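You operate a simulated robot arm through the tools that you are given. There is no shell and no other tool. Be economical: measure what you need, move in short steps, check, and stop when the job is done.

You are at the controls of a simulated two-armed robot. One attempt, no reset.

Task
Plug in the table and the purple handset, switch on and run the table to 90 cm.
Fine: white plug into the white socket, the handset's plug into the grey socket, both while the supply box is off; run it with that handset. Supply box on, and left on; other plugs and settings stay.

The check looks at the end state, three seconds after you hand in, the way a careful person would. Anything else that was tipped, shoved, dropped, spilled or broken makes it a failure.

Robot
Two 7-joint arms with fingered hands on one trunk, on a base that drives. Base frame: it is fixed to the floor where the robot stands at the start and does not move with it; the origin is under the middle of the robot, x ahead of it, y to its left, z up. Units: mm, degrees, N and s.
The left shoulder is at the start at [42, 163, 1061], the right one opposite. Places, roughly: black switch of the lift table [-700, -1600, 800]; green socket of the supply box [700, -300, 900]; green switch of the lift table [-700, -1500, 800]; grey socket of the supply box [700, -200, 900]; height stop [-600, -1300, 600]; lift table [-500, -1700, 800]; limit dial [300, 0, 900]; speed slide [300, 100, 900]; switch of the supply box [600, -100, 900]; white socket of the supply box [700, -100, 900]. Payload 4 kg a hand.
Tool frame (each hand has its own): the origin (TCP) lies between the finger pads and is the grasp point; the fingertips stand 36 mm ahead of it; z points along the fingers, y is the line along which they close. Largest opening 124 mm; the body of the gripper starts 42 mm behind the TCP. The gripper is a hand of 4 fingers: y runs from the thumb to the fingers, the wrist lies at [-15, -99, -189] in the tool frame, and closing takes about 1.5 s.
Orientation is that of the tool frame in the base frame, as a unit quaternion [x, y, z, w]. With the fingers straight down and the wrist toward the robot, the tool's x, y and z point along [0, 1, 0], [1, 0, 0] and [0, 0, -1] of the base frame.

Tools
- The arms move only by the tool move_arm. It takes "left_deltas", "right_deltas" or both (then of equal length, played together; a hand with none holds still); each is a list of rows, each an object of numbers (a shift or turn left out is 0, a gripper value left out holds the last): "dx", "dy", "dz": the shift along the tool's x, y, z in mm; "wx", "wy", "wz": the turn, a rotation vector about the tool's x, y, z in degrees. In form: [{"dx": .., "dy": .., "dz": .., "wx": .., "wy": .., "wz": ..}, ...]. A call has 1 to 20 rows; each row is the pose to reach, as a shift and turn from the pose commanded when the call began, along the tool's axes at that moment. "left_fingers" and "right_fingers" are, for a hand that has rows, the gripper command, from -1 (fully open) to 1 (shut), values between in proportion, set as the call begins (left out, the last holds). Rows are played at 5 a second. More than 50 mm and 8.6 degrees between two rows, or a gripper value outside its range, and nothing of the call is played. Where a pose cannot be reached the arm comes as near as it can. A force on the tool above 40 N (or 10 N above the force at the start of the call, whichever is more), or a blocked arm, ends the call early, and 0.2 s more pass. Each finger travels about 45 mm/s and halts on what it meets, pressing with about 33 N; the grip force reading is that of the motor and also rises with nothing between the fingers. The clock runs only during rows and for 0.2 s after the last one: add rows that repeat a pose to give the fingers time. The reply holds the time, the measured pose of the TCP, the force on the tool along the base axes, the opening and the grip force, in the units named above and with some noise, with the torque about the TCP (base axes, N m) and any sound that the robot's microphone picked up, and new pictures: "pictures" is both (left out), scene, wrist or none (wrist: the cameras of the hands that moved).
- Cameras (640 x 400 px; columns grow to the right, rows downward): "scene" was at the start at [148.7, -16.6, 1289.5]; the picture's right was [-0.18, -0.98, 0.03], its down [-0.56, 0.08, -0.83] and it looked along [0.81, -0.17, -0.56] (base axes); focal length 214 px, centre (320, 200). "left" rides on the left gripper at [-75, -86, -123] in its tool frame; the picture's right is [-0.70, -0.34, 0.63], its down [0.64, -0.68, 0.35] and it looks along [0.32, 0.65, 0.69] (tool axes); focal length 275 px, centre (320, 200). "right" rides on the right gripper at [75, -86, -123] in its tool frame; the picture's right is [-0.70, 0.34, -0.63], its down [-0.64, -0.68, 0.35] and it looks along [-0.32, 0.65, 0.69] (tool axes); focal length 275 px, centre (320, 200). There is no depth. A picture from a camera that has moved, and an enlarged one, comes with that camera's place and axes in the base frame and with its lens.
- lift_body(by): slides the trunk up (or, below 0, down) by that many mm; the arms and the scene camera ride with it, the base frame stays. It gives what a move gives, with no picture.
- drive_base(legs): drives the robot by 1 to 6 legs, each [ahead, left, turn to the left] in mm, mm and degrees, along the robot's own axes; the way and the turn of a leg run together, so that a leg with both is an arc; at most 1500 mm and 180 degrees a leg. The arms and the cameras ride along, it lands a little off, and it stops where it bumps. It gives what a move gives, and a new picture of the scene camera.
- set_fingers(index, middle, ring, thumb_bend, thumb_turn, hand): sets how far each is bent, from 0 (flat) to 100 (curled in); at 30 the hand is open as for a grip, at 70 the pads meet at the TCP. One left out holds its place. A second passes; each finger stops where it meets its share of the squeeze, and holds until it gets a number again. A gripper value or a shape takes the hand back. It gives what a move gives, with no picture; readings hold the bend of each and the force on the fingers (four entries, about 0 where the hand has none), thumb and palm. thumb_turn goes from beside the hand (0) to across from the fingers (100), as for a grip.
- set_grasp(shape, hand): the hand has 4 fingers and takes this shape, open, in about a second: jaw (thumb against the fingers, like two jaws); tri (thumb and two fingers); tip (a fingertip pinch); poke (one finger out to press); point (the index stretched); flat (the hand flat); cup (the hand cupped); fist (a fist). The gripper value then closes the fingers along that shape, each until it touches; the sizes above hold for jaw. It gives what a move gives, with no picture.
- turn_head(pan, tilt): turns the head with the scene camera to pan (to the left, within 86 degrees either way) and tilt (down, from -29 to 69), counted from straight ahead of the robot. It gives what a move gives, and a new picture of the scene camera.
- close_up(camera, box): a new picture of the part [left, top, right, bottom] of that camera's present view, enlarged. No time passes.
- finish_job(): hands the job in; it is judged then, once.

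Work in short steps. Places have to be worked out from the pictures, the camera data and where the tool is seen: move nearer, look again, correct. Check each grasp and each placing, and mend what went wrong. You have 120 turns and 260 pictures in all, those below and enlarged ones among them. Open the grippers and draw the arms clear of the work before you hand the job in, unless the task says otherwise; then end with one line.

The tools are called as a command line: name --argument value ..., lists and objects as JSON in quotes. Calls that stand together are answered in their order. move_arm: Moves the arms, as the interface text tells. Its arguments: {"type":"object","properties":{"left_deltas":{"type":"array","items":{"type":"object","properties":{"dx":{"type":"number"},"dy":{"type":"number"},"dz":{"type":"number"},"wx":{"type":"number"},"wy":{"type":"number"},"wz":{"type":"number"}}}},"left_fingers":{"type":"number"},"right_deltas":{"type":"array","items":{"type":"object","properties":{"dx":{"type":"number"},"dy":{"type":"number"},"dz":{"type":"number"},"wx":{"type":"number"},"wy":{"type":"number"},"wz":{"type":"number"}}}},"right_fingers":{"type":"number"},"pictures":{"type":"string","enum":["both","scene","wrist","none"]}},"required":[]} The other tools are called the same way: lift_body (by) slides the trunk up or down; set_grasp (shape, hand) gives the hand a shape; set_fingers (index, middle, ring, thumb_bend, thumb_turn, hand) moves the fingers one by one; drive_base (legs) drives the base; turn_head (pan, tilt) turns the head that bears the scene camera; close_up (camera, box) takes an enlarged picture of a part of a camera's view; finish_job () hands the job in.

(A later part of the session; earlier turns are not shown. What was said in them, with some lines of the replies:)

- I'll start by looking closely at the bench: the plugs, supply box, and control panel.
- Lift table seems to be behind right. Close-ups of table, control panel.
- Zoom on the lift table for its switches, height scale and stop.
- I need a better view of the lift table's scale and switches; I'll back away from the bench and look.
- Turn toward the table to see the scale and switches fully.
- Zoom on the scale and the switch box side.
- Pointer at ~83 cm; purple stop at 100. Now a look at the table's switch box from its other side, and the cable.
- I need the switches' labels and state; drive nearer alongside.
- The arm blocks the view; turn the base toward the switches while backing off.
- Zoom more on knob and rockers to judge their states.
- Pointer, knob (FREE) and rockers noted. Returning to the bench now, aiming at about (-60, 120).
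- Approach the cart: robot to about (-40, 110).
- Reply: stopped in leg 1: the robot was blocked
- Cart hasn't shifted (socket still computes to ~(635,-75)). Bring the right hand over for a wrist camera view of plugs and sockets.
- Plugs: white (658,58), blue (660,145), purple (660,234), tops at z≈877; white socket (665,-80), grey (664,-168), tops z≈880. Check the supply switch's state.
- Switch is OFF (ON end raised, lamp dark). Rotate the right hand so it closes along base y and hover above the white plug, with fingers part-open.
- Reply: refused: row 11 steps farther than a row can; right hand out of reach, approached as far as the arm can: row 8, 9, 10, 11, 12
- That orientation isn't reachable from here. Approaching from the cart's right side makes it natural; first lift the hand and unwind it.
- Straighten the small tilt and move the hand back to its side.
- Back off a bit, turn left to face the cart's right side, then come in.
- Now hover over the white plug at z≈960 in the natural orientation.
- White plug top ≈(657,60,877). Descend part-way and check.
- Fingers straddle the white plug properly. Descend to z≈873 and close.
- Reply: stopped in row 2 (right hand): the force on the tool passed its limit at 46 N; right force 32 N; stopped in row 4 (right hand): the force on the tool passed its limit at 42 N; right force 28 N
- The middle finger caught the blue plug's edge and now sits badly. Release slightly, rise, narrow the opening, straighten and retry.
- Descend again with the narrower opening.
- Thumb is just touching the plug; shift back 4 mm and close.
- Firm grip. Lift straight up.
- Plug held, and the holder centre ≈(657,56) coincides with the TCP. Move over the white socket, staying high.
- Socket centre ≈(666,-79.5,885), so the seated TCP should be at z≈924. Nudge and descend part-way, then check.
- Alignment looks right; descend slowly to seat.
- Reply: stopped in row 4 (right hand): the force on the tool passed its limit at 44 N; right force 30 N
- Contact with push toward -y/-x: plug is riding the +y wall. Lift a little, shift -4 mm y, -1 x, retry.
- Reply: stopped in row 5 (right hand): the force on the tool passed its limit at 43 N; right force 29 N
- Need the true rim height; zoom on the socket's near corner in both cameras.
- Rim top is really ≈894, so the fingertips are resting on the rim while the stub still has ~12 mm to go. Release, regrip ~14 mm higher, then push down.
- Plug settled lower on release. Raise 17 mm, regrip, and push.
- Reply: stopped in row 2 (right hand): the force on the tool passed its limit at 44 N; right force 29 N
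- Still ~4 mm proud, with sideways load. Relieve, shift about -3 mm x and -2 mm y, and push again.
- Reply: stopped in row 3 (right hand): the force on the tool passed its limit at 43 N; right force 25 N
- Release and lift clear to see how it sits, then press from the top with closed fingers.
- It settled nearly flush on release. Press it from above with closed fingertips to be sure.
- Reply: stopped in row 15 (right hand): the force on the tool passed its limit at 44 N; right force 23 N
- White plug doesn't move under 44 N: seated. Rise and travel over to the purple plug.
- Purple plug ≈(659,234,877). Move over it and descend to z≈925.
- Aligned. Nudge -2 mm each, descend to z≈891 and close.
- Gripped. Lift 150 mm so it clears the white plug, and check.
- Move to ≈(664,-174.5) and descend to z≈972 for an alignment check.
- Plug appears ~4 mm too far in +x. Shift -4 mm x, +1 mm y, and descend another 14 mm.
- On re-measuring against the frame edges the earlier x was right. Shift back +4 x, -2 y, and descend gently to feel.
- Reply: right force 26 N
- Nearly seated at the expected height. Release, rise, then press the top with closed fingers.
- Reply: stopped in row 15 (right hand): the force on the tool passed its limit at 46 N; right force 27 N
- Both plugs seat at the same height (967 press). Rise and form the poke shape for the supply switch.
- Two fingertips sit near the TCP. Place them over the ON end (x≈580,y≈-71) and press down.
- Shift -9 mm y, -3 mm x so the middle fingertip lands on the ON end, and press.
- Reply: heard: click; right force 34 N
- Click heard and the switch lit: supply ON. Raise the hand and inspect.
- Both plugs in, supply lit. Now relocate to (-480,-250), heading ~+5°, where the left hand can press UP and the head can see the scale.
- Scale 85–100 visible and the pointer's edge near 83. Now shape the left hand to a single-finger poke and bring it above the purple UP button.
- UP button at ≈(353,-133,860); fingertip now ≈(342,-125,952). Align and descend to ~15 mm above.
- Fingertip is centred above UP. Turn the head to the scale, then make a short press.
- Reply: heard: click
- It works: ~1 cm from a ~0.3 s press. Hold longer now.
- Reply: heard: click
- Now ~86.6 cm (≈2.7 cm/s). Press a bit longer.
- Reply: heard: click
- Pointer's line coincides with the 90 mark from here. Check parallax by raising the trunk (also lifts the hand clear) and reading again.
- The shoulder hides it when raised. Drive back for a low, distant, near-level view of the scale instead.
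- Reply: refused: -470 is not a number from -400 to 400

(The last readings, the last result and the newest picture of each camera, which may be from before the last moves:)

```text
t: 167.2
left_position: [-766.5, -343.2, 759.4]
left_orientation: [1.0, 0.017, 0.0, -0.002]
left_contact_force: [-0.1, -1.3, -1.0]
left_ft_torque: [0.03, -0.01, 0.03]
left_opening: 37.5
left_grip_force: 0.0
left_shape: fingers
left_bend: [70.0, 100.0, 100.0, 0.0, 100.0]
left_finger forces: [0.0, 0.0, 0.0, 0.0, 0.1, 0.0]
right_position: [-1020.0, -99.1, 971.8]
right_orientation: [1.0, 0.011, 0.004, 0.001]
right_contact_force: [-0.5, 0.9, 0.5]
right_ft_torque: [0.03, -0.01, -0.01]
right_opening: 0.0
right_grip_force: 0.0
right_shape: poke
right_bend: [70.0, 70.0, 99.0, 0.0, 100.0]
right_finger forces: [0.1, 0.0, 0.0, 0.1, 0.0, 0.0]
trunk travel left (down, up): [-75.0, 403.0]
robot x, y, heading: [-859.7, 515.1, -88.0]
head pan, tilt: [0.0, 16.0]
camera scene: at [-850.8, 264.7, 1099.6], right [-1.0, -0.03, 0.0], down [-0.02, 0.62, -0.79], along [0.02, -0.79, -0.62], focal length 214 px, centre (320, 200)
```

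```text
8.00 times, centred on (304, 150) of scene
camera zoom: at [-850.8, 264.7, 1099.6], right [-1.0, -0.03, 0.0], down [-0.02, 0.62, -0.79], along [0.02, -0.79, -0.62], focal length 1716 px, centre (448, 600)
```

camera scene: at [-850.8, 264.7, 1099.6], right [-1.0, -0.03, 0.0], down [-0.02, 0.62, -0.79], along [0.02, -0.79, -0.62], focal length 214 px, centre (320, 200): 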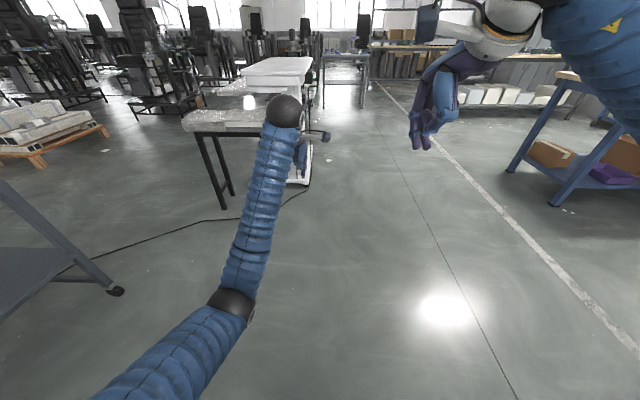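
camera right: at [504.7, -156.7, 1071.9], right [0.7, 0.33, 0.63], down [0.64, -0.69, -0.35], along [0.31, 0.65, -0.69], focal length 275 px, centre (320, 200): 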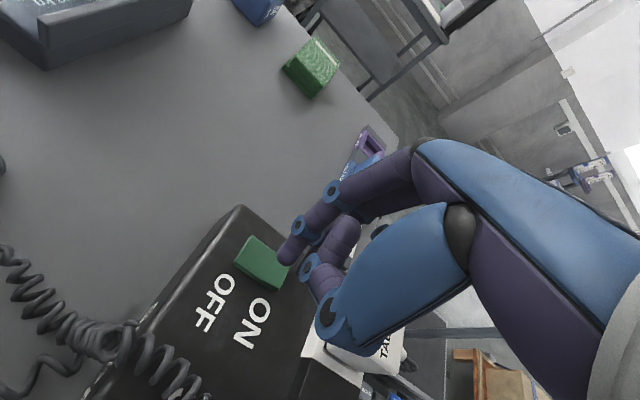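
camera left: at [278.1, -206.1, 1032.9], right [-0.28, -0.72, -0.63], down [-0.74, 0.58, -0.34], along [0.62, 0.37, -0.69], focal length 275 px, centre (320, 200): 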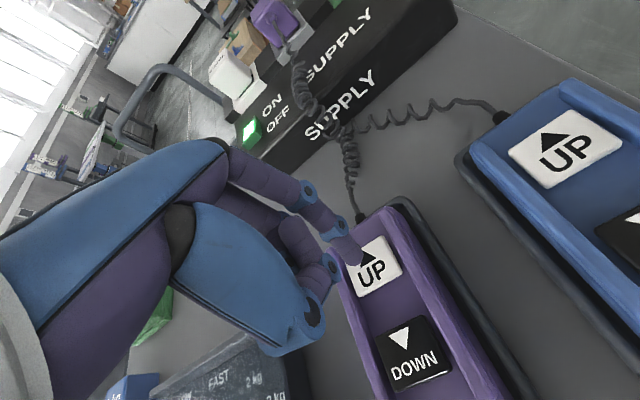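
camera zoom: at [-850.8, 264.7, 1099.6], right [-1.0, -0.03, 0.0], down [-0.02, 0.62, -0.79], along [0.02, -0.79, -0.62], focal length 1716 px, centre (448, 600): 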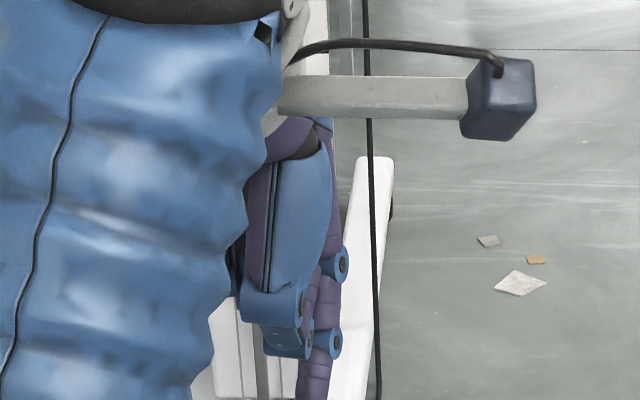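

Strafe so the hand doesn't block the line of sight.

drive_base --legs '[[0, 280, 0]]'

close_up --camera "scene" --box '[330, 120, 386, 176]'

```text
t: 169.1
left_position: [-491.5, -333.6, 759.9]
left_orientation: [1.0, 0.016, 0.0, -0.002]
left_contact_force: [1.0, -0.2, 0.0]
left_ft_torque: [0.0, 0.0, 0.01]
left_opening: 37.3
left_grip_force: 0.0
left_shape: fingers
left_bend: [70.0, 100.0, 100.0, 0.0, 100.0]
left_finger forces: [0.0, 0.0, 0.1, 0.0, 0.0, 0.1]
right_position: [-744.2, -90.7, 971.4]
right_orientation: [1.0, 0.011, 0.003, -0.001]
right_contact_force: [0.5, -0.1, 0.2]
right_ft_torque: [-0.01, 0.01, -0.01]
right_opening: 0.0
right_grip_force: 0.1
right_shape: poke
right_bend: [70.0, 70.0, 99.0, 0.0, 100.0]
right_finger forces: [0.0, 0.0, 0.0, 0.0, 0.0, 0.0]
trunk travel left (down, up): [-75.0, 403.0]
robot x, y, heading: [-581.7, 524.5, -88.1]
head pan, tilt: [0.0, 16.0]
camera scene: at [-575.2, 273.0, 1099.6], right [-1.0, -0.03, 0.0], down [-0.02, 0.62, -0.79], along [0.02, -0.79, -0.62], focal length 214 px, centre (320, 200)
```

scene: 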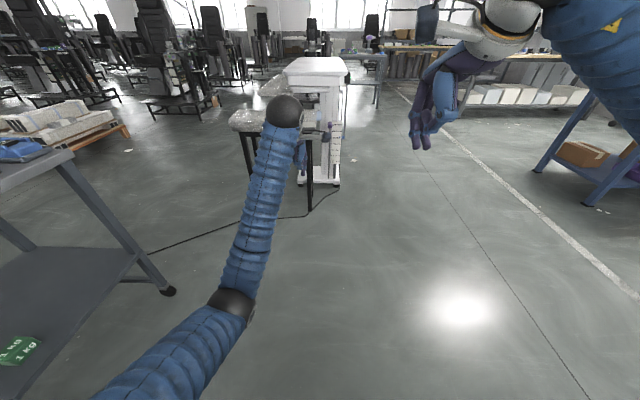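

```text
7.14 times, centred on (358, 148) of scene
camera zoom: at [-575.2, 273.0, 1099.6], right [-1.0, -0.03, 0.0], down [-0.02, 0.62, -0.79], along [0.02, -0.79, -0.62], focal length 1532 px, centre (49, 571)
```

zoom: 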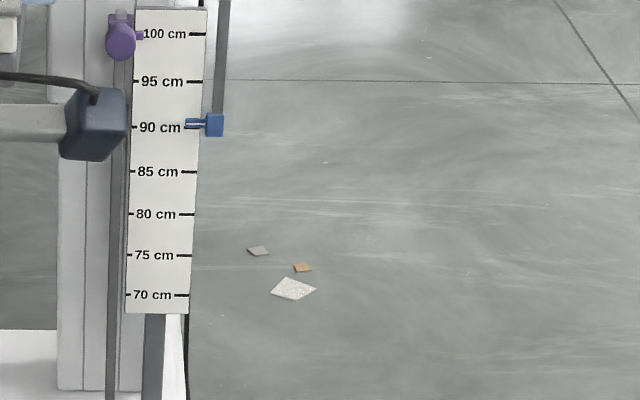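

close_up --camera "scene" --box '[340, 130, 364, 146]'

```text
16.00 times, centred on (352, 138) of scene
camera zoom: at [-575.2, 273.0, 1099.6], right [-1.0, -0.03, 0.0], down [-0.02, 0.62, -0.79], along [0.02, -0.79, -0.62], focal length 3432 px, centre (-192, 1192)
```

zoom: 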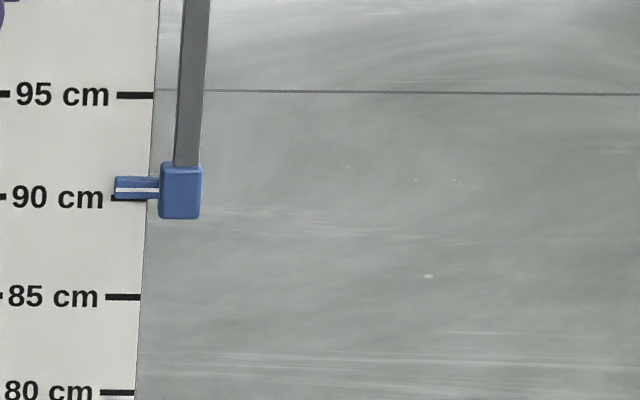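

Near-level reading is ~90.5, and extrapolating the parallax (90.0→90.3→90.5) true height is ≈90.9 cm. I'll go back and give a brief DOWN press.

lift_body --by 400

drive_base --legs '[[0, 0, 93.1], [0, -785, 0], [20, 0, 0]]'

turn_head --pan 0 --tilt 40

```text
t: 172.9
left_position: [-492.3, -333.9, 1161.5]
left_orientation: [1.0, 0.016, 0.0, -0.002]
left_contact_force: [0.4, -0.1, 0.3]
left_ft_torque: [0.0, 0.02, 0.05]
left_opening: 37.5
left_grip_force: 0.0
left_shape: fingers
left_bend: [70.0, 100.0, 100.0, 0.0, 100.0]
left_finger forces: [0.0, 0.1, 0.0, 0.1, 0.0, 0.0]
right_position: [-744.2, -90.1, 1372.7]
right_orientation: [1.0, 0.011, 0.004, 0.001]
right_contact_force: [-0.6, -0.4, 1.2]
right_ft_torque: [-0.03, 0.0, -0.04]
right_opening: 0.0
right_grip_force: 0.0
right_shape: poke
right_bend: [70.0, 70.0, 99.0, 0.0, 100.0]
right_finger forces: [0.0, 0.0, 0.0, 0.0, 0.0, 0.0]
trunk travel left (down, up): [-475.0, 3.0]
robot x, y, heading: [-589.7, 523.0, -88.2]
head pan, tilt: [0.0, 16.0]
```

```text
t: 181.6
left_position: [368.4, -107.7, 1162.7]
left_orientation: [0.668, 0.744, 0.0, 0.0]
left_contact_force: [-1.3, -0.1, -0.1]
left_ft_torque: [-0.03, -0.04, -0.04]
left_opening: 37.7
left_grip_force: 0.1
left_shape: fingers
left_bend: [70.0, 100.0, 100.0, 0.0, 100.0]
left_finger forces: [0.0, 0.0, 0.1, 0.1, 0.0, 0.0]
right_position: [142.2, -377.2, 1374.8]
right_orientation: [0.672, 0.741, 0.004, -0.003]
right_contact_force: [-0.2, 0.2, -0.2]
right_ft_torque: [0.0, -0.03, 0.01]
right_opening: 0.1
right_grip_force: 0.0
right_shape: poke
right_bend: [70.0, 70.0, 99.0, 0.0, 100.0]
right_finger forces: [0.0, 0.1, 0.1, 0.0, 0.0, 0.0]
trunk travel left (down, up): [-475.0, 3.0]
robot x, y, heading: [-478.1, -265.2, 5.9]
head pan, tilt: [0.0, 16.0]
camera scene: at [-398.0, -253.3, 1577.0], right [0.11, -0.99, 0.0], down [-0.27, -0.03, -0.96], along [0.96, 0.1, -0.27], focal length 214 px, centre (320, 200)
```

scene: 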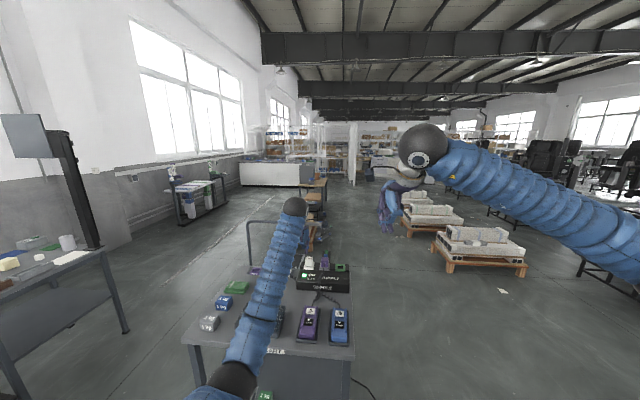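

```text
t: 182.5
left_position: [370.0, -108.3, 1162.1]
left_orientation: [0.668, 0.744, -0.002, -0.001]
left_contact_force: [0.2, 0.0, 0.0]
left_ft_torque: [0.01, -0.02, 0.03]
left_opening: 37.3
left_grip_force: 0.1
left_shape: fingers
left_bend: [70.0, 100.0, 100.0, 0.0, 100.0]
left_finger forces: [0.0, 0.0, 0.0, 0.1, 0.1, 0.1]
right_position: [145.6, -378.2, 1371.5]
right_orientation: [0.672, 0.741, 0.003, -0.003]
right_contact_force: [-0.6, 0.3, 0.4]
right_ft_torque: [0.01, 0.01, 0.02]
right_opening: 0.2
right_grip_force: 0.1
right_shape: poke
right_bend: [70.0, 70.0, 99.0, 0.0, 100.0]
right_finger forces: [0.0, 0.1, 0.0, 0.0, 0.0, 0.1]
trunk travel left (down, up): [-475.0, 3.0]
robot x, y, heading: [-477.3, -260.8, 6.1]
head pan, tilt: [0.0, 40.0]
camera scene: at [-403.3, -254.8, 1538.8], right [0.11, -0.99, 0.0], down [-0.64, -0.07, -0.77], along [0.76, 0.08, -0.64], focal length 214 px, centre (320, 200)
```

scene: 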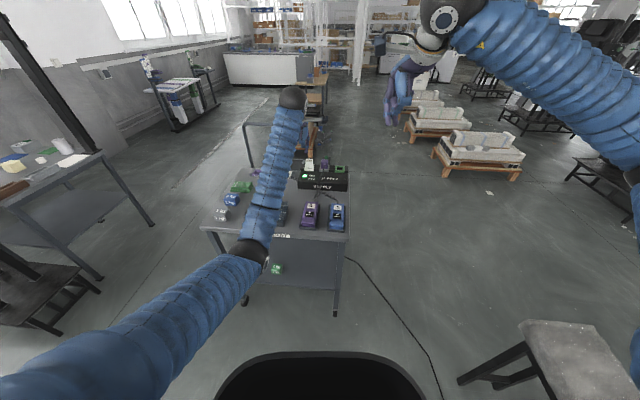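

Shift the hand toward the DOWN button, raise it a bit relative to the trunk, then lower the trunk to the original level.

move_arm --left_deltas '[{"dx": -4, "dy": -33, "dz": -20}, {"dx": -8, "dy": -67, "dz": -40}]' --pictures "none"

lift_body --by -250

turn_head --pan 0 --tilt 32

close_up --camera "scene" --box '[250, 120, 378, 210]'

close_up --camera "left" --box '[240, 150, 500, 320]'

```text
t: 183.1
left_position: [304.3, -122.2, 1201.3]
left_orientation: [0.667, 0.745, 0.0, -0.001]
left_contact_force: [-0.3, 0.2, -0.6]
left_ft_torque: [0.01, -0.01, 0.0]
left_opening: 37.4
left_grip_force: 0.1
left_shape: fingers
left_bend: [70.0, 100.0, 100.0, 0.0, 100.0]
left_finger forces: [0.1, 0.1, 0.0, 0.0, 0.0, 0.0]
right_position: [144.3, -378.5, 1372.4]
right_orientation: [0.672, 0.74, 0.003, -0.003]
right_contact_force: [0.6, -0.7, 0.2]
right_ft_torque: [-0.01, -0.02, 0.0]
right_opening: 0.0
right_grip_force: 0.1
right_shape: poke
right_bend: [70.0, 70.0, 99.0, 0.0, 100.0]
right_finger forces: [0.1, 0.1, 0.1, 0.0, 0.0, 0.1]
trunk travel left (down, up): [-475.0, 3.0]
robot x, y, heading: [-478.5, -265.3, 6.1]
head pan, tilt: [0.0, 40.0]
```

```text
t: 185.7
left_position: [304.5, -123.2, 952.5]
left_orientation: [0.668, 0.745, -0.001, 0.0]
left_contact_force: [0.0, 0.1, 0.6]
left_ft_torque: [0.02, -0.05, -0.01]
left_opening: 37.4
left_grip_force: 0.0
left_shape: fingers
left_bend: [70.0, 100.0, 100.0, 0.0, 100.0]
left_finger forces: [0.0, 0.1, 0.0, 0.0, 0.1, 0.0]
right_position: [145.8, -378.2, 1123.0]
right_orientation: [0.672, 0.74, 0.004, -0.002]
right_contact_force: [-0.6, 0.0, 0.0]
right_ft_torque: [-0.01, 0.0, 0.0]
right_opening: 0.1
right_grip_force: 0.1
right_shape: poke
right_bend: [70.0, 70.0, 99.0, 0.0, 100.0]
right_finger forces: [0.0, 0.0, 0.1, 0.0, 0.0, 0.0]
trunk travel left (down, up): [-225.0, 253.0]
robot x, y, heading: [-477.0, -262.9, 6.0]
head pan, tilt: [0.0, 40.0]
```

```text
t: 186.4
left_position: [305.5, -123.7, 951.3]
left_orientation: [0.668, 0.744, -0.002, -0.002]
left_contact_force: [0.6, 0.1, 0.1]
left_ft_torque: [-0.01, 0.01, 0.01]
left_opening: 37.5
left_grip_force: 0.0
left_shape: fingers
left_bend: [70.0, 100.0, 100.0, 0.0, 100.0]
left_finger forces: [0.0, 0.1, 0.0, 0.0, 0.0, 0.0]
right_position: [147.2, -378.3, 1121.0]
right_orientation: [0.671, 0.741, 0.004, -0.003]
right_contact_force: [0.4, 0.0, -0.6]
right_ft_torque: [0.01, -0.02, 0.01]
right_opening: 0.1
right_grip_force: 0.1
right_shape: poke
right_bend: [70.0, 70.0, 99.0, 0.0, 100.0]
right_finger forces: [0.0, 0.0, 0.1, 0.0, 0.0, 0.0]
trunk travel left (down, up): [-225.0, 253.0]
robot x, y, heading: [-476.9, -263.8, 6.0]
head pan, tilt: [0.0, 32.0]
camera scene: at [-332.2, -247.2, 1279.7], right [0.11, -0.99, 0.0], down [-0.65, -0.07, -0.76], along [0.75, 0.08, -0.65], focal length 214 px, centre (320, 200)
```

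scene: 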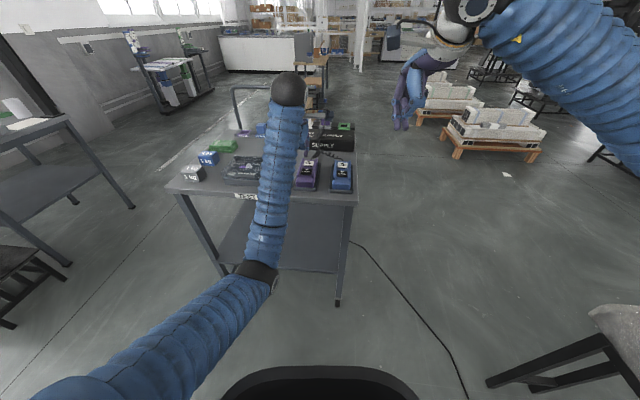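

```text
4.44 times, centred on (314, 165) of scene
camera zoom: at [-332.2, -247.2, 1279.7], right [0.11, -0.99, 0.0], down [-0.65, -0.07, -0.76], along [0.75, 0.08, -0.65], focal length 953 px, centre (347, 356)
```

zoom: 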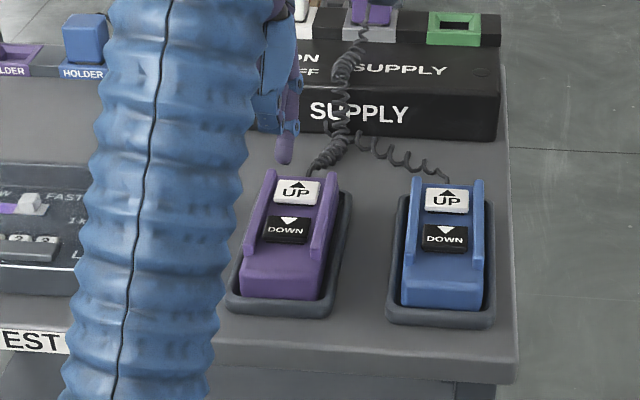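

```text
2.35 times, centred on (370, 235) of left
camera zoom: at [227.1, -207.5, 1074.6], right [-0.26, -0.73, -0.63], down [-0.75, 0.57, -0.34], along [0.61, 0.38, -0.69], focal length 648 px, centre (202, 118)
```

zoom: 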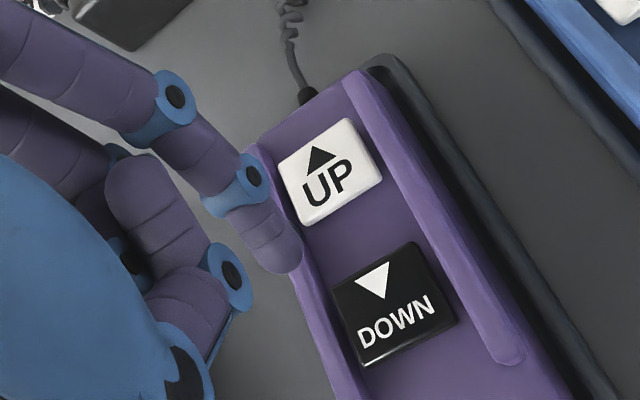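

Fingertip is ~4 mm off DOWN in x. Correct, descend to hover, and turn the head to the scale.

move_arm --left_deltas '[{"dy": -4, "dz": 22}, {"dy": -4, "dz": 40}]' --pictures "none"

turn_head --pan -86 --tilt 28

close_up --camera "scene" --box '[352, 240, 384, 265]'

close_up --camera "left" --box '[240, 150, 500, 320]'

```text
t: 187.0
left_position: [300.5, -122.3, 909.6]
left_orientation: [0.668, 0.744, -0.001, -0.001]
left_contact_force: [0.0, -0.3, -1.0]
left_ft_torque: [0.01, 0.03, -0.02]
left_opening: 37.1
left_grip_force: 0.0
left_shape: fingers
left_bend: [70.0, 100.0, 100.0, 0.0, 100.0]
left_finger forces: [0.0, 0.0, 0.0, 0.0, 0.1, 0.1]
right_position: [146.0, -377.5, 1121.8]
right_orientation: [0.671, 0.741, 0.004, -0.002]
right_contact_force: [0.7, 0.2, 0.3]
right_ft_torque: [0.06, 0.02, 0.01]
right_opening: 0.1
right_grip_force: 0.1
right_shape: poke
right_bend: [70.0, 70.0, 99.0, 0.0, 100.0]
right_finger forces: [0.0, 0.1, 0.0, 0.0, 0.0, 0.0]
trunk travel left (down, up): [-225.0, 253.0]
robot x, y, heading: [-474.5, -263.7, 6.0]
head pan, tilt: [0.0, 32.0]
```

```text
t: 188.6
left_position: [299.5, -123.1, 910.3]
left_orientation: [0.668, 0.744, -0.001, -0.001]
left_contact_force: [-0.4, 0.1, -0.5]
left_ft_torque: [0.03, -0.04, 0.01]
left_opening: 37.3
left_grip_force: 0.0
left_shape: fingers
left_bend: [70.0, 100.0, 100.0, 0.0, 100.0]
left_finger forces: [0.0, 0.1, 0.1, 0.0, 0.0, 0.0]
right_position: [146.7, -378.4, 1121.5]
right_orientation: [0.672, 0.741, 0.003, -0.003]
right_contact_force: [0.5, 0.5, -0.1]
right_ft_torque: [-0.01, 0.01, 0.0]
right_opening: 0.0
right_grip_force: 0.0
right_shape: poke
right_bend: [70.0, 70.0, 99.0, 0.0, 100.0]
right_finger forces: [0.1, 0.0, 0.1, 0.0, 0.1, 0.1]
trunk travel left (down, up): [-225.0, 253.0]
robot x, y, heading: [-476.9, -260.6, 6.0]
head pan, tilt: [-85.9, 28.0]
camera scene: at [-403.3, -346.2, 1298.7], right [-0.97, -0.17, 0.15], down [-0.22, 0.45, -0.87], along [0.08, -0.88, -0.47], focal length 214 px, centre (320, 200)
```

scene: 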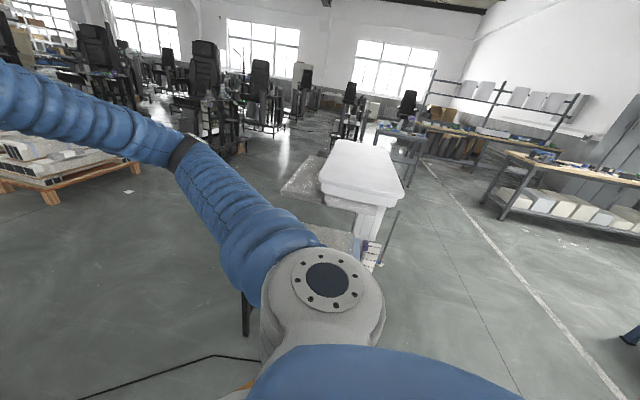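

```text
16.00 times, centred on (368, 252) of scene
camera zoom: at [-403.3, -346.2, 1298.7], right [-0.97, -0.17, 0.15], down [-0.22, 0.45, -0.87], along [0.08, -0.88, -0.47], focal length 3432 px, centre (-448, -640)
```

zoom: 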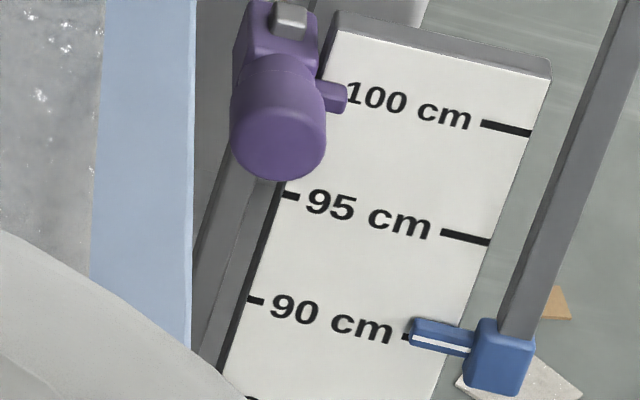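

```text
2.35 times, centred on (370, 235) of left
camera zoom: at [222.7, -207.5, 1034.3], right [-0.26, -0.73, -0.63], down [-0.75, 0.57, -0.34], along [0.61, 0.38, -0.69], focal length 648 px, centre (202, 118)
```

zoom: 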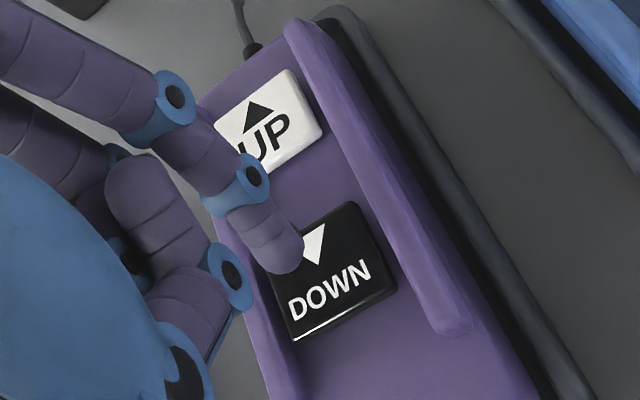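

Press DOWN briefly.

move_arm --left_deltas '[{"dz": 10}, {"dz": 16}, {"dz": 20}, {"dz": 8}, {"dz": 0}]' --pictures "none"

close_up --camera "scene" --box '[352, 240, 384, 265]'

```text
t: 189.8
left_position: [299.8, -122.8, 911.0]
left_orientation: [0.668, 0.744, -0.001, -0.002]
left_contact_force: [0.1, -0.2, 0.1]
left_ft_torque: [-0.01, 0.0, -0.04]
left_opening: 37.1
left_grip_force: 0.0
left_shape: fingers
left_bend: [70.0, 100.0, 100.0, 0.0, 100.0]
left_finger forces: [0.0, 0.0, 0.1, 0.0, 0.0, 0.1]
right_position: [146.5, -379.0, 1121.7]
right_orientation: [0.672, 0.741, 0.004, -0.002]
right_contact_force: [0.7, -0.3, 0.0]
right_ft_torque: [-0.02, -0.06, 0.0]
right_opening: 0.0
right_grip_force: 0.1
right_shape: poke
right_bend: [70.0, 70.0, 99.0, 0.0, 100.0]
right_finger forces: [0.0, 0.1, 0.1, 0.0, 0.0, 0.0]
trunk travel left (down, up): [-225.0, 253.0]
robot x, y, heading: [-481.5, -261.6, 6.3]
head pan, tilt: [-85.9, 28.0]
heard: click
```

```text
16.00 times, centred on (368, 252) of scene
camera zoom: at [-403.6, -346.2, 1298.7], right [-0.97, -0.17, 0.15], down [-0.22, 0.45, -0.87], along [0.08, -0.88, -0.47], focal length 3432 px, centre (-448, -640)
```

zoom: 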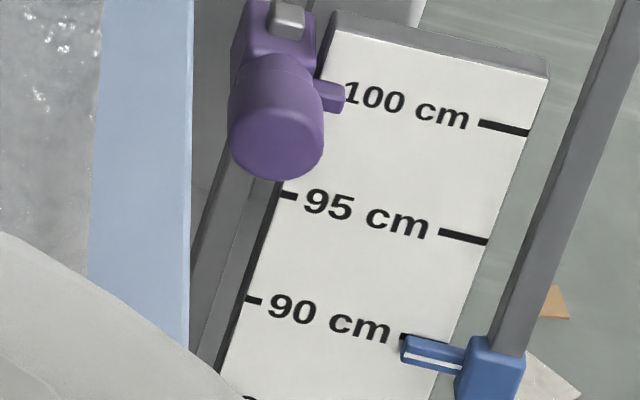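

Moved down ~0.75 cm: true height ≈90.15 cm. Raise the hand clear, open hands, and inspect the bench.

move_arm --left_deltas '[{"dz": -40}, {"dz": -85}, {"dz": -130}, {"dz": -175}, {"dz": -215}, {"dz": -250}]' --pictures "none"

drive_base --legs '[[-300, 0, 0]]'

turn_head --pan -70 --tilt 25

set_grasp --hand "left" --shape "jaw"

set_grasp --hand "right" --shape "jaw"

turn_head --pan 0 --tilt 25

close_up --camera "scene" --box '[210, 110, 370, 210]'

```text
t: 191.2
left_position: [359.5, -116.8, 1138.1]
left_orientation: [0.668, 0.744, 0.004, 0.003]
left_contact_force: [0.2, 0.8, 0.7]
left_ft_torque: [-0.01, -0.01, 0.0]
left_opening: 37.2
left_grip_force: 0.1
left_shape: fingers
left_bend: [70.0, 100.0, 100.0, 0.0, 100.0]
left_finger forces: [0.1, 0.1, 0.0, 0.0, 0.0, 0.0]
left hand out of reach, approached as far as the arm can: row 3, 4, 5, 6
right_position: [145.6, -379.1, 1122.4]
right_orientation: [0.671, 0.741, 0.004, -0.003]
right_contact_force: [-0.2, 0.1, 0.4]
right_ft_torque: [0.01, -0.01, 0.01]
right_opening: 0.3
right_grip_force: 0.1
right_shape: poke
right_bend: [70.0, 70.0, 99.0, 0.0, 100.0]
right_finger forces: [0.0, 0.0, 0.0, 0.1, 0.0, 0.2]
trunk travel left (down, up): [-225.0, 253.0]
robot x, y, heading: [-475.6, -262.6, 6.3]
head pan, tilt: [-85.9, 28.0]
```

```text
t: 193.2
left_position: [60.8, -150.7, 1139.8]
left_orientation: [0.668, 0.744, 0.004, 0.004]
left_contact_force: [0.5, 1.3, 0.7]
left_ft_torque: [0.0, 0.0, 0.01]
left_opening: 37.3
left_grip_force: 0.1
left_shape: fingers
left_bend: [70.0, 100.0, 100.0, 0.0, 100.0]
left_finger forces: [0.0, 0.1, 0.0, 0.1, 0.0, 0.0]
right_position: [-154.6, -411.0, 1123.3]
right_orientation: [0.672, 0.741, 0.004, -0.002]
right_contact_force: [-0.3, 0.3, -0.2]
right_ft_torque: [-0.02, -0.05, 0.02]
right_opening: 0.1
right_grip_force: 0.0
right_shape: poke
right_bend: [70.0, 70.0, 99.0, 0.0, 100.0]
right_finger forces: [0.0, 0.0, 0.0, 0.0, 0.1, 0.0]
trunk travel left (down, up): [-225.0, 253.0]
robot x, y, heading: [-778.6, -290.8, 6.0]
head pan, tilt: [-85.9, 28.0]
camera scene: at [-703.6, -377.9, 1298.8], right [-0.97, -0.17, 0.15], down [-0.21, 0.45, -0.87], along [0.08, -0.88, -0.47], focal length 214 px, centre (320, 200)
```

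scene: 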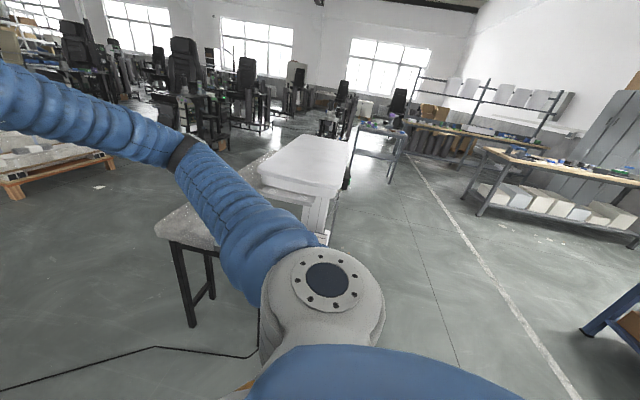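

```text
t: 194.0
left_position: [61.9, -149.3, 1138.5]
left_orientation: [0.669, 0.743, 0.004, 0.002]
left_contact_force: [0.3, 1.0, 0.5]
left_ft_torque: [-0.01, -0.02, 0.0]
left_opening: 37.5
left_grip_force: 0.1
left_shape: fingers
left_bend: [70.0, 100.0, 100.0, 0.0, 100.0]
left_finger forces: [0.0, 0.0, 0.1, 0.0, 0.0, 0.1]
right_position: [-152.7, -411.8, 1122.4]
right_orientation: [0.672, 0.74, 0.005, -0.003]
right_contact_force: [0.1, 1.2, 0.4]
right_ft_torque: [0.01, -0.03, 0.01]
right_opening: 0.0
right_grip_force: 0.0
right_shape: poke
right_bend: [70.0, 70.0, 99.0, 0.0, 100.0]
right_finger forces: [0.0, 0.1, 0.1, 0.0, 0.1, 0.1]
trunk travel left (down, up): [-225.0, 253.0]
robot x, y, heading: [-775.5, -296.5, 5.8]
head pan, tilt: [-70.0, 25.0]
camera scene: at [-677.4, -370.8, 1299.6], right [-0.89, -0.44, 0.14], down [-0.32, 0.37, -0.87], along [0.33, -0.82, -0.47], focal length 214 px, centre (320, 200)
```

scene: 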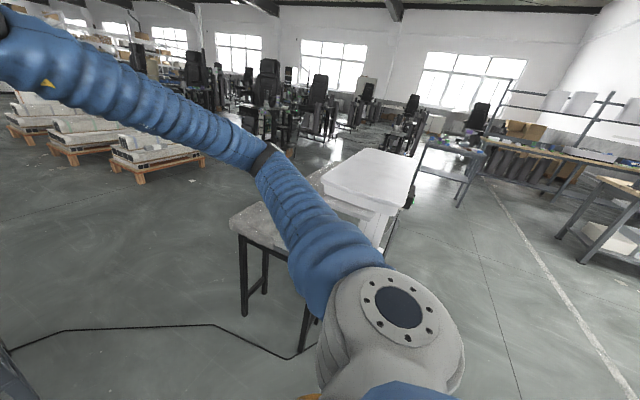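

```text
t: 194.9
left_position: [62.3, -149.5, 1139.9]
left_orientation: [0.669, 0.743, 0.003, 0.002]
left_contact_force: [0.9, -0.3, 0.4]
left_ft_torque: [0.03, -0.02, -0.02]
left_opening: 123.7
left_grip_force: 0.1
left_shape: jaw
left_bend: [30.0, 30.0, 30.0, 30.0, 98.0]
left_finger forces: [0.0, 0.1, 0.0, 0.0, 0.0, 0.0]
right_position: [-152.5, -410.5, 1120.5]
right_orientation: [0.672, 0.74, 0.004, -0.002]
right_contact_force: [0.0, 0.3, -1.1]
right_ft_torque: [0.01, 0.02, -0.02]
right_opening: 0.0
right_grip_force: 0.1
right_shape: poke
right_bend: [70.0, 70.0, 99.0, 0.0, 100.0]
right_finger forces: [0.0, 0.1, 0.1, 0.0, 0.0, 0.0]
trunk travel left (down, up): [-225.0, 253.0]
robot x, y, heading: [-779.2, -294.6, 5.6]
head pan, tilt: [-70.0, 25.0]
```

```text
t: 195.8
left_position: [61.3, -149.6, 1139.3]
left_orientation: [0.669, 0.743, 0.004, 0.002]
left_contact_force: [0.5, -0.4, -0.1]
left_ft_torque: [-0.01, 0.0, 0.0]
left_opening: 124.0
left_grip_force: 0.1
left_shape: jaw
left_bend: [30.0, 30.0, 30.0, 30.0, 98.0]
left_finger forces: [0.1, 0.1, 0.0, 0.0, 0.1, 0.0]
right_position: [-153.0, -410.7, 1121.2]
right_orientation: [0.672, 0.74, 0.004, -0.002]
right_contact_force: [1.0, 0.1, 0.2]
right_ft_torque: [-0.02, 0.04, -0.02]
right_opening: 124.3
right_grip_force: 0.1
right_shape: jaw
right_bend: [30.0, 30.0, 30.0, 30.0, 98.0]
right_finger forces: [0.1, 0.0, 0.0, 0.0, 0.0, 0.0]
trunk travel left (down, up): [-225.0, 253.0]
robot x, y, heading: [-777.6, -295.3, 5.8]
head pan, tilt: [-70.0, 25.0]
```

```text
t: 197.2
left_position: [61.5, -150.8, 1138.4]
left_orientation: [0.669, 0.743, 0.004, 0.002]
left_contact_force: [0.0, 0.3, 0.1]
left_ft_torque: [0.0, -0.01, 0.01]
left_opening: 123.8
left_grip_force: 0.1
left_shape: jaw
left_bend: [30.0, 30.0, 30.0, 30.0, 98.0]
left_finger forces: [0.0, 0.0, 0.0, 0.0, 0.0, 0.0]
right_position: [-153.2, -410.8, 1122.3]
right_orientation: [0.672, 0.74, 0.004, -0.003]
right_contact_force: [-1.5, 0.2, 0.3]
right_ft_torque: [-0.03, 0.01, -0.02]
right_opening: 123.9
right_grip_force: 0.0
right_shape: jaw
right_bend: [30.0, 30.0, 30.0, 30.0, 98.0]
right_finger forces: [0.0, 0.0, 0.1, 0.0, 0.0, 0.0]
trunk travel left (down, up): [-225.0, 253.0]
robot x, y, heading: [-776.5, -292.7, 5.9]
head pan, tilt: [0.0, 25.0]
camera scene: at [-626.7, -278.5, 1290.3], right [0.1, -0.99, 0.0], down [-0.55, -0.06, -0.83], along [0.83, 0.09, -0.56], focal length 214 px, centre (320, 200)
```

scene: 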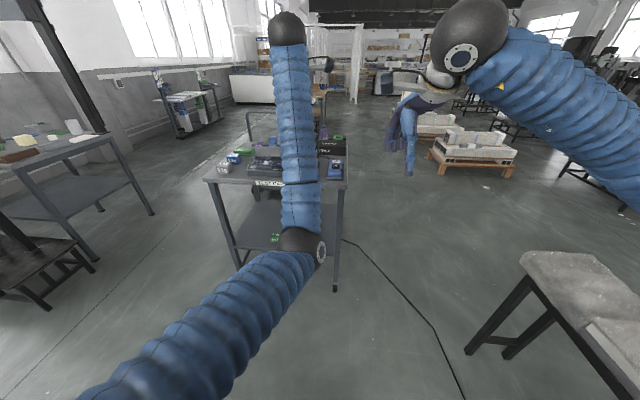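

```text
4.00 times, centred on (290, 160) of scene
camera zoom: at [-626.7, -278.5, 1290.3], right [0.1, -0.99, 0.0], down [-0.55, -0.06, -0.83], along [0.83, 0.09, -0.56], focal length 858 px, centre (440, 360)
```

zoom: 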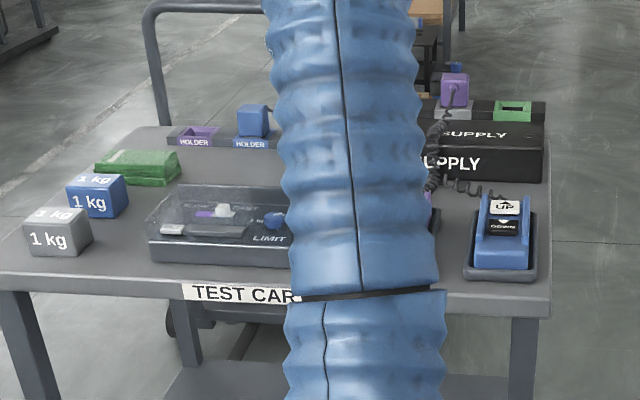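

Bench looks undisturbed. One last low-angle check of the scale.

drive_base --legs '[[0, 400, 0], [0, 0, -96], [-450, 250, 0]]'

lift_body --by -220

turn_head --pan 0 --tilt 16

```text
t: 206.4
left_position: [-511.8, -302.4, 1140.1]
left_orientation: [1.0, -0.003, 0.0, 0.005]
left_contact_force: [0.9, 0.3, 0.2]
left_ft_torque: [-0.02, 0.03, 0.01]
left_opening: 124.0
left_grip_force: 0.0
left_shape: jaw
left_bend: [30.0, 30.0, 30.0, 30.0, 98.0]
left_finger forces: [0.0, 0.1, 0.0, 0.0, 0.0, 0.0]
right_position: [-748.6, -60.8, 1121.5]
right_orientation: [1.0, -0.009, 0.004, 0.001]
right_contact_force: [-0.1, 0.1, -0.7]
right_ft_torque: [-0.02, 0.04, 0.01]
right_opening: 124.1
right_grip_force: 0.0
right_shape: jaw
right_bend: [30.0, 30.0, 30.0, 30.0, 98.0]
right_finger forces: [0.0, 0.0, 0.1, 0.0, 0.0, 0.1]
trunk travel left (down, up): [-225.0, 253.0]
robot x, y, heading: [-562.2, 549.4, -90.3]
head pan, tilt: [0.0, 25.0]
camera scene: at [-563.8, 396.7, 1290.5], right [-1.0, 0.01, 0.0], down [0.01, 0.56, -0.83], along [-0.01, -0.83, -0.56], focal length 214 px, centre (320, 200)
```

scene: 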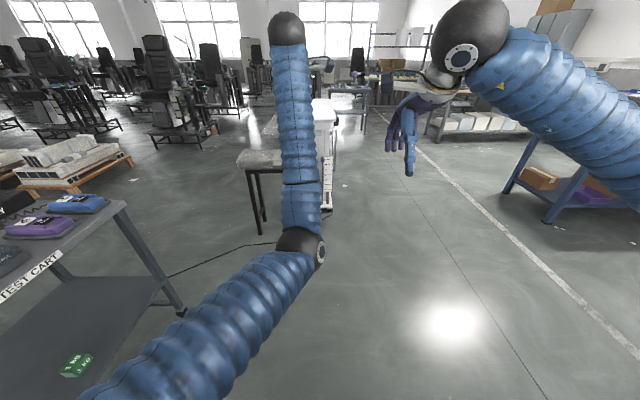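

```text
t: 208.7
left_position: [-514.0, -346.9, 594.0]
left_orientation: [0.985, -0.004, 0.002, -0.171]
left_contact_force: [0.2, -0.2, 0.5]
left_ft_torque: [-0.03, 0.02, 0.0]
left_opening: 124.2
left_grip_force: 0.2
left_shape: jaw
left_bend: [30.0, 30.0, 30.0, 30.0, 98.0]
left_finger forces: [0.0, 0.0, 0.0, 0.0, 0.0, 0.0]
right_position: [-747.8, -61.5, 903.0]
right_orientation: [1.0, -0.007, 0.004, 0.002]
right_contact_force: [-0.6, 0.3, 0.0]
right_ft_torque: [-0.04, -0.01, 0.04]
right_opening: 123.8
right_grip_force: 0.1
right_shape: jaw
right_bend: [30.0, 30.0, 30.0, 30.0, 98.0]
right_finger forces: [0.1, 0.0, 0.0, 0.1, 0.0, 0.0]
trunk travel left (down, up): [-5.0, 473.0]
robot x, y, heading: [-561.7, 545.1, -90.5]
head pan, tilt: [0.0, 25.0]
```

```text
t: 209.4
left_position: [-512.8, -346.9, 591.3]
left_orientation: [0.985, -0.004, 0.002, -0.171]
left_contact_force: [0.3, -0.2, -0.5]
left_ft_torque: [-0.03, 0.01, 0.0]
left_opening: 123.9
left_grip_force: 0.1
left_shape: jaw
left_bend: [30.0, 30.0, 30.0, 30.0, 98.0]
left_finger forces: [0.0, 0.0, 0.0, 0.0, 0.0, 0.1]
right_position: [-748.5, -61.0, 901.5]
right_orientation: [1.0, -0.009, 0.004, 0.0]
right_contact_force: [0.4, -0.1, 1.0]
right_ft_torque: [-0.03, -0.03, -0.01]
right_opening: 123.9
right_grip_force: 0.1
right_shape: jaw
right_bend: [30.0, 30.0, 30.0, 30.0, 98.0]
right_finger forces: [0.1, 0.0, 0.1, 0.0, 0.1, 0.1]
trunk travel left (down, up): [-5.0, 473.0]
robot x, y, heading: [-564.6, 541.6, -90.4]
head pan, tilt: [0.0, 16.0]
camera scene: at [-565.6, 242.6, 986.8], right [-1.0, 0.01, 0.0], down [0.01, 0.72, -0.69], along [-0.01, -0.69, -0.72], focal length 214 px, centre (320, 200)
```

scene: 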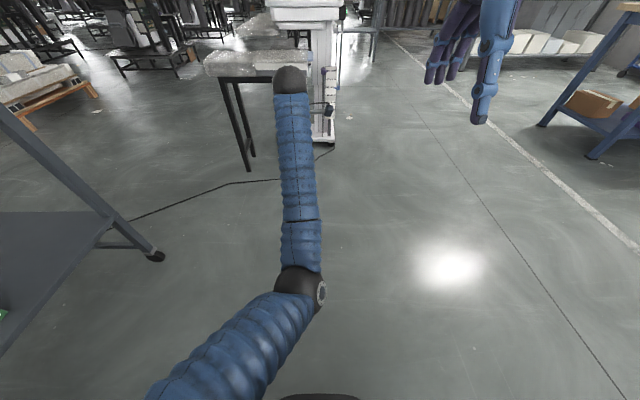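

close_up --camera "scene" --box '[310, 60, 350, 100]'

close_up --camera "scene" --box '[320, 66, 344, 84]'

```text
10.00 times, centred on (330, 80) of scene
camera zoom: at [-565.6, 242.6, 986.8], right [-1.0, 0.01, 0.0], down [0.01, 0.72, -0.69], along [-0.01, -0.69, -0.72], focal length 2145 px, centre (220, 1400)
```

zoom: 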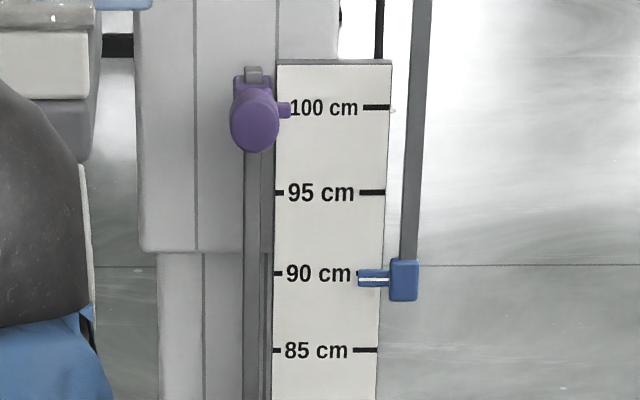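

```text
16.00 times, centred on (332, 75) of scene
camera zoom: at [-565.6, 242.6, 986.8], right [-1.0, 0.01, 0.0], down [0.01, 0.72, -0.69], along [-0.01, -0.69, -0.72], focal length 3432 px, centre (128, 2200)
```

zoom: 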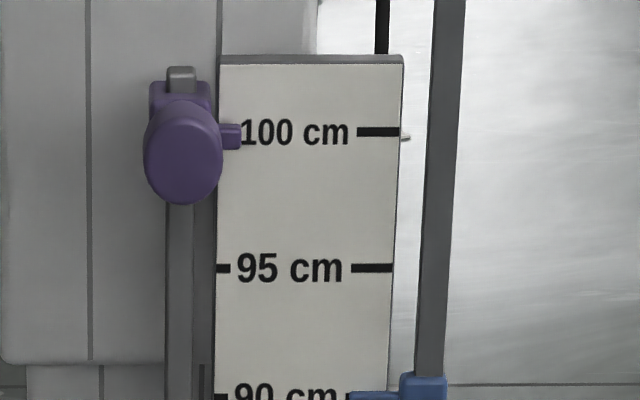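

At this low angle the scale reads about 89.6 cm. Correcting for parallax puts the table at 90.0 cm. The supply is on, both plugs are in, and the hands are open and clear, so I'm handing in.

finish_job

```text
The job is handed in.
```

The job is handed in: with the supply box off, I put the white plug in the white socket and the purple handset's plug in the grey socket. I then switched the box on, left it on, and ran the table to 90 cm (about 0.2 cm either way) with the purple handset.
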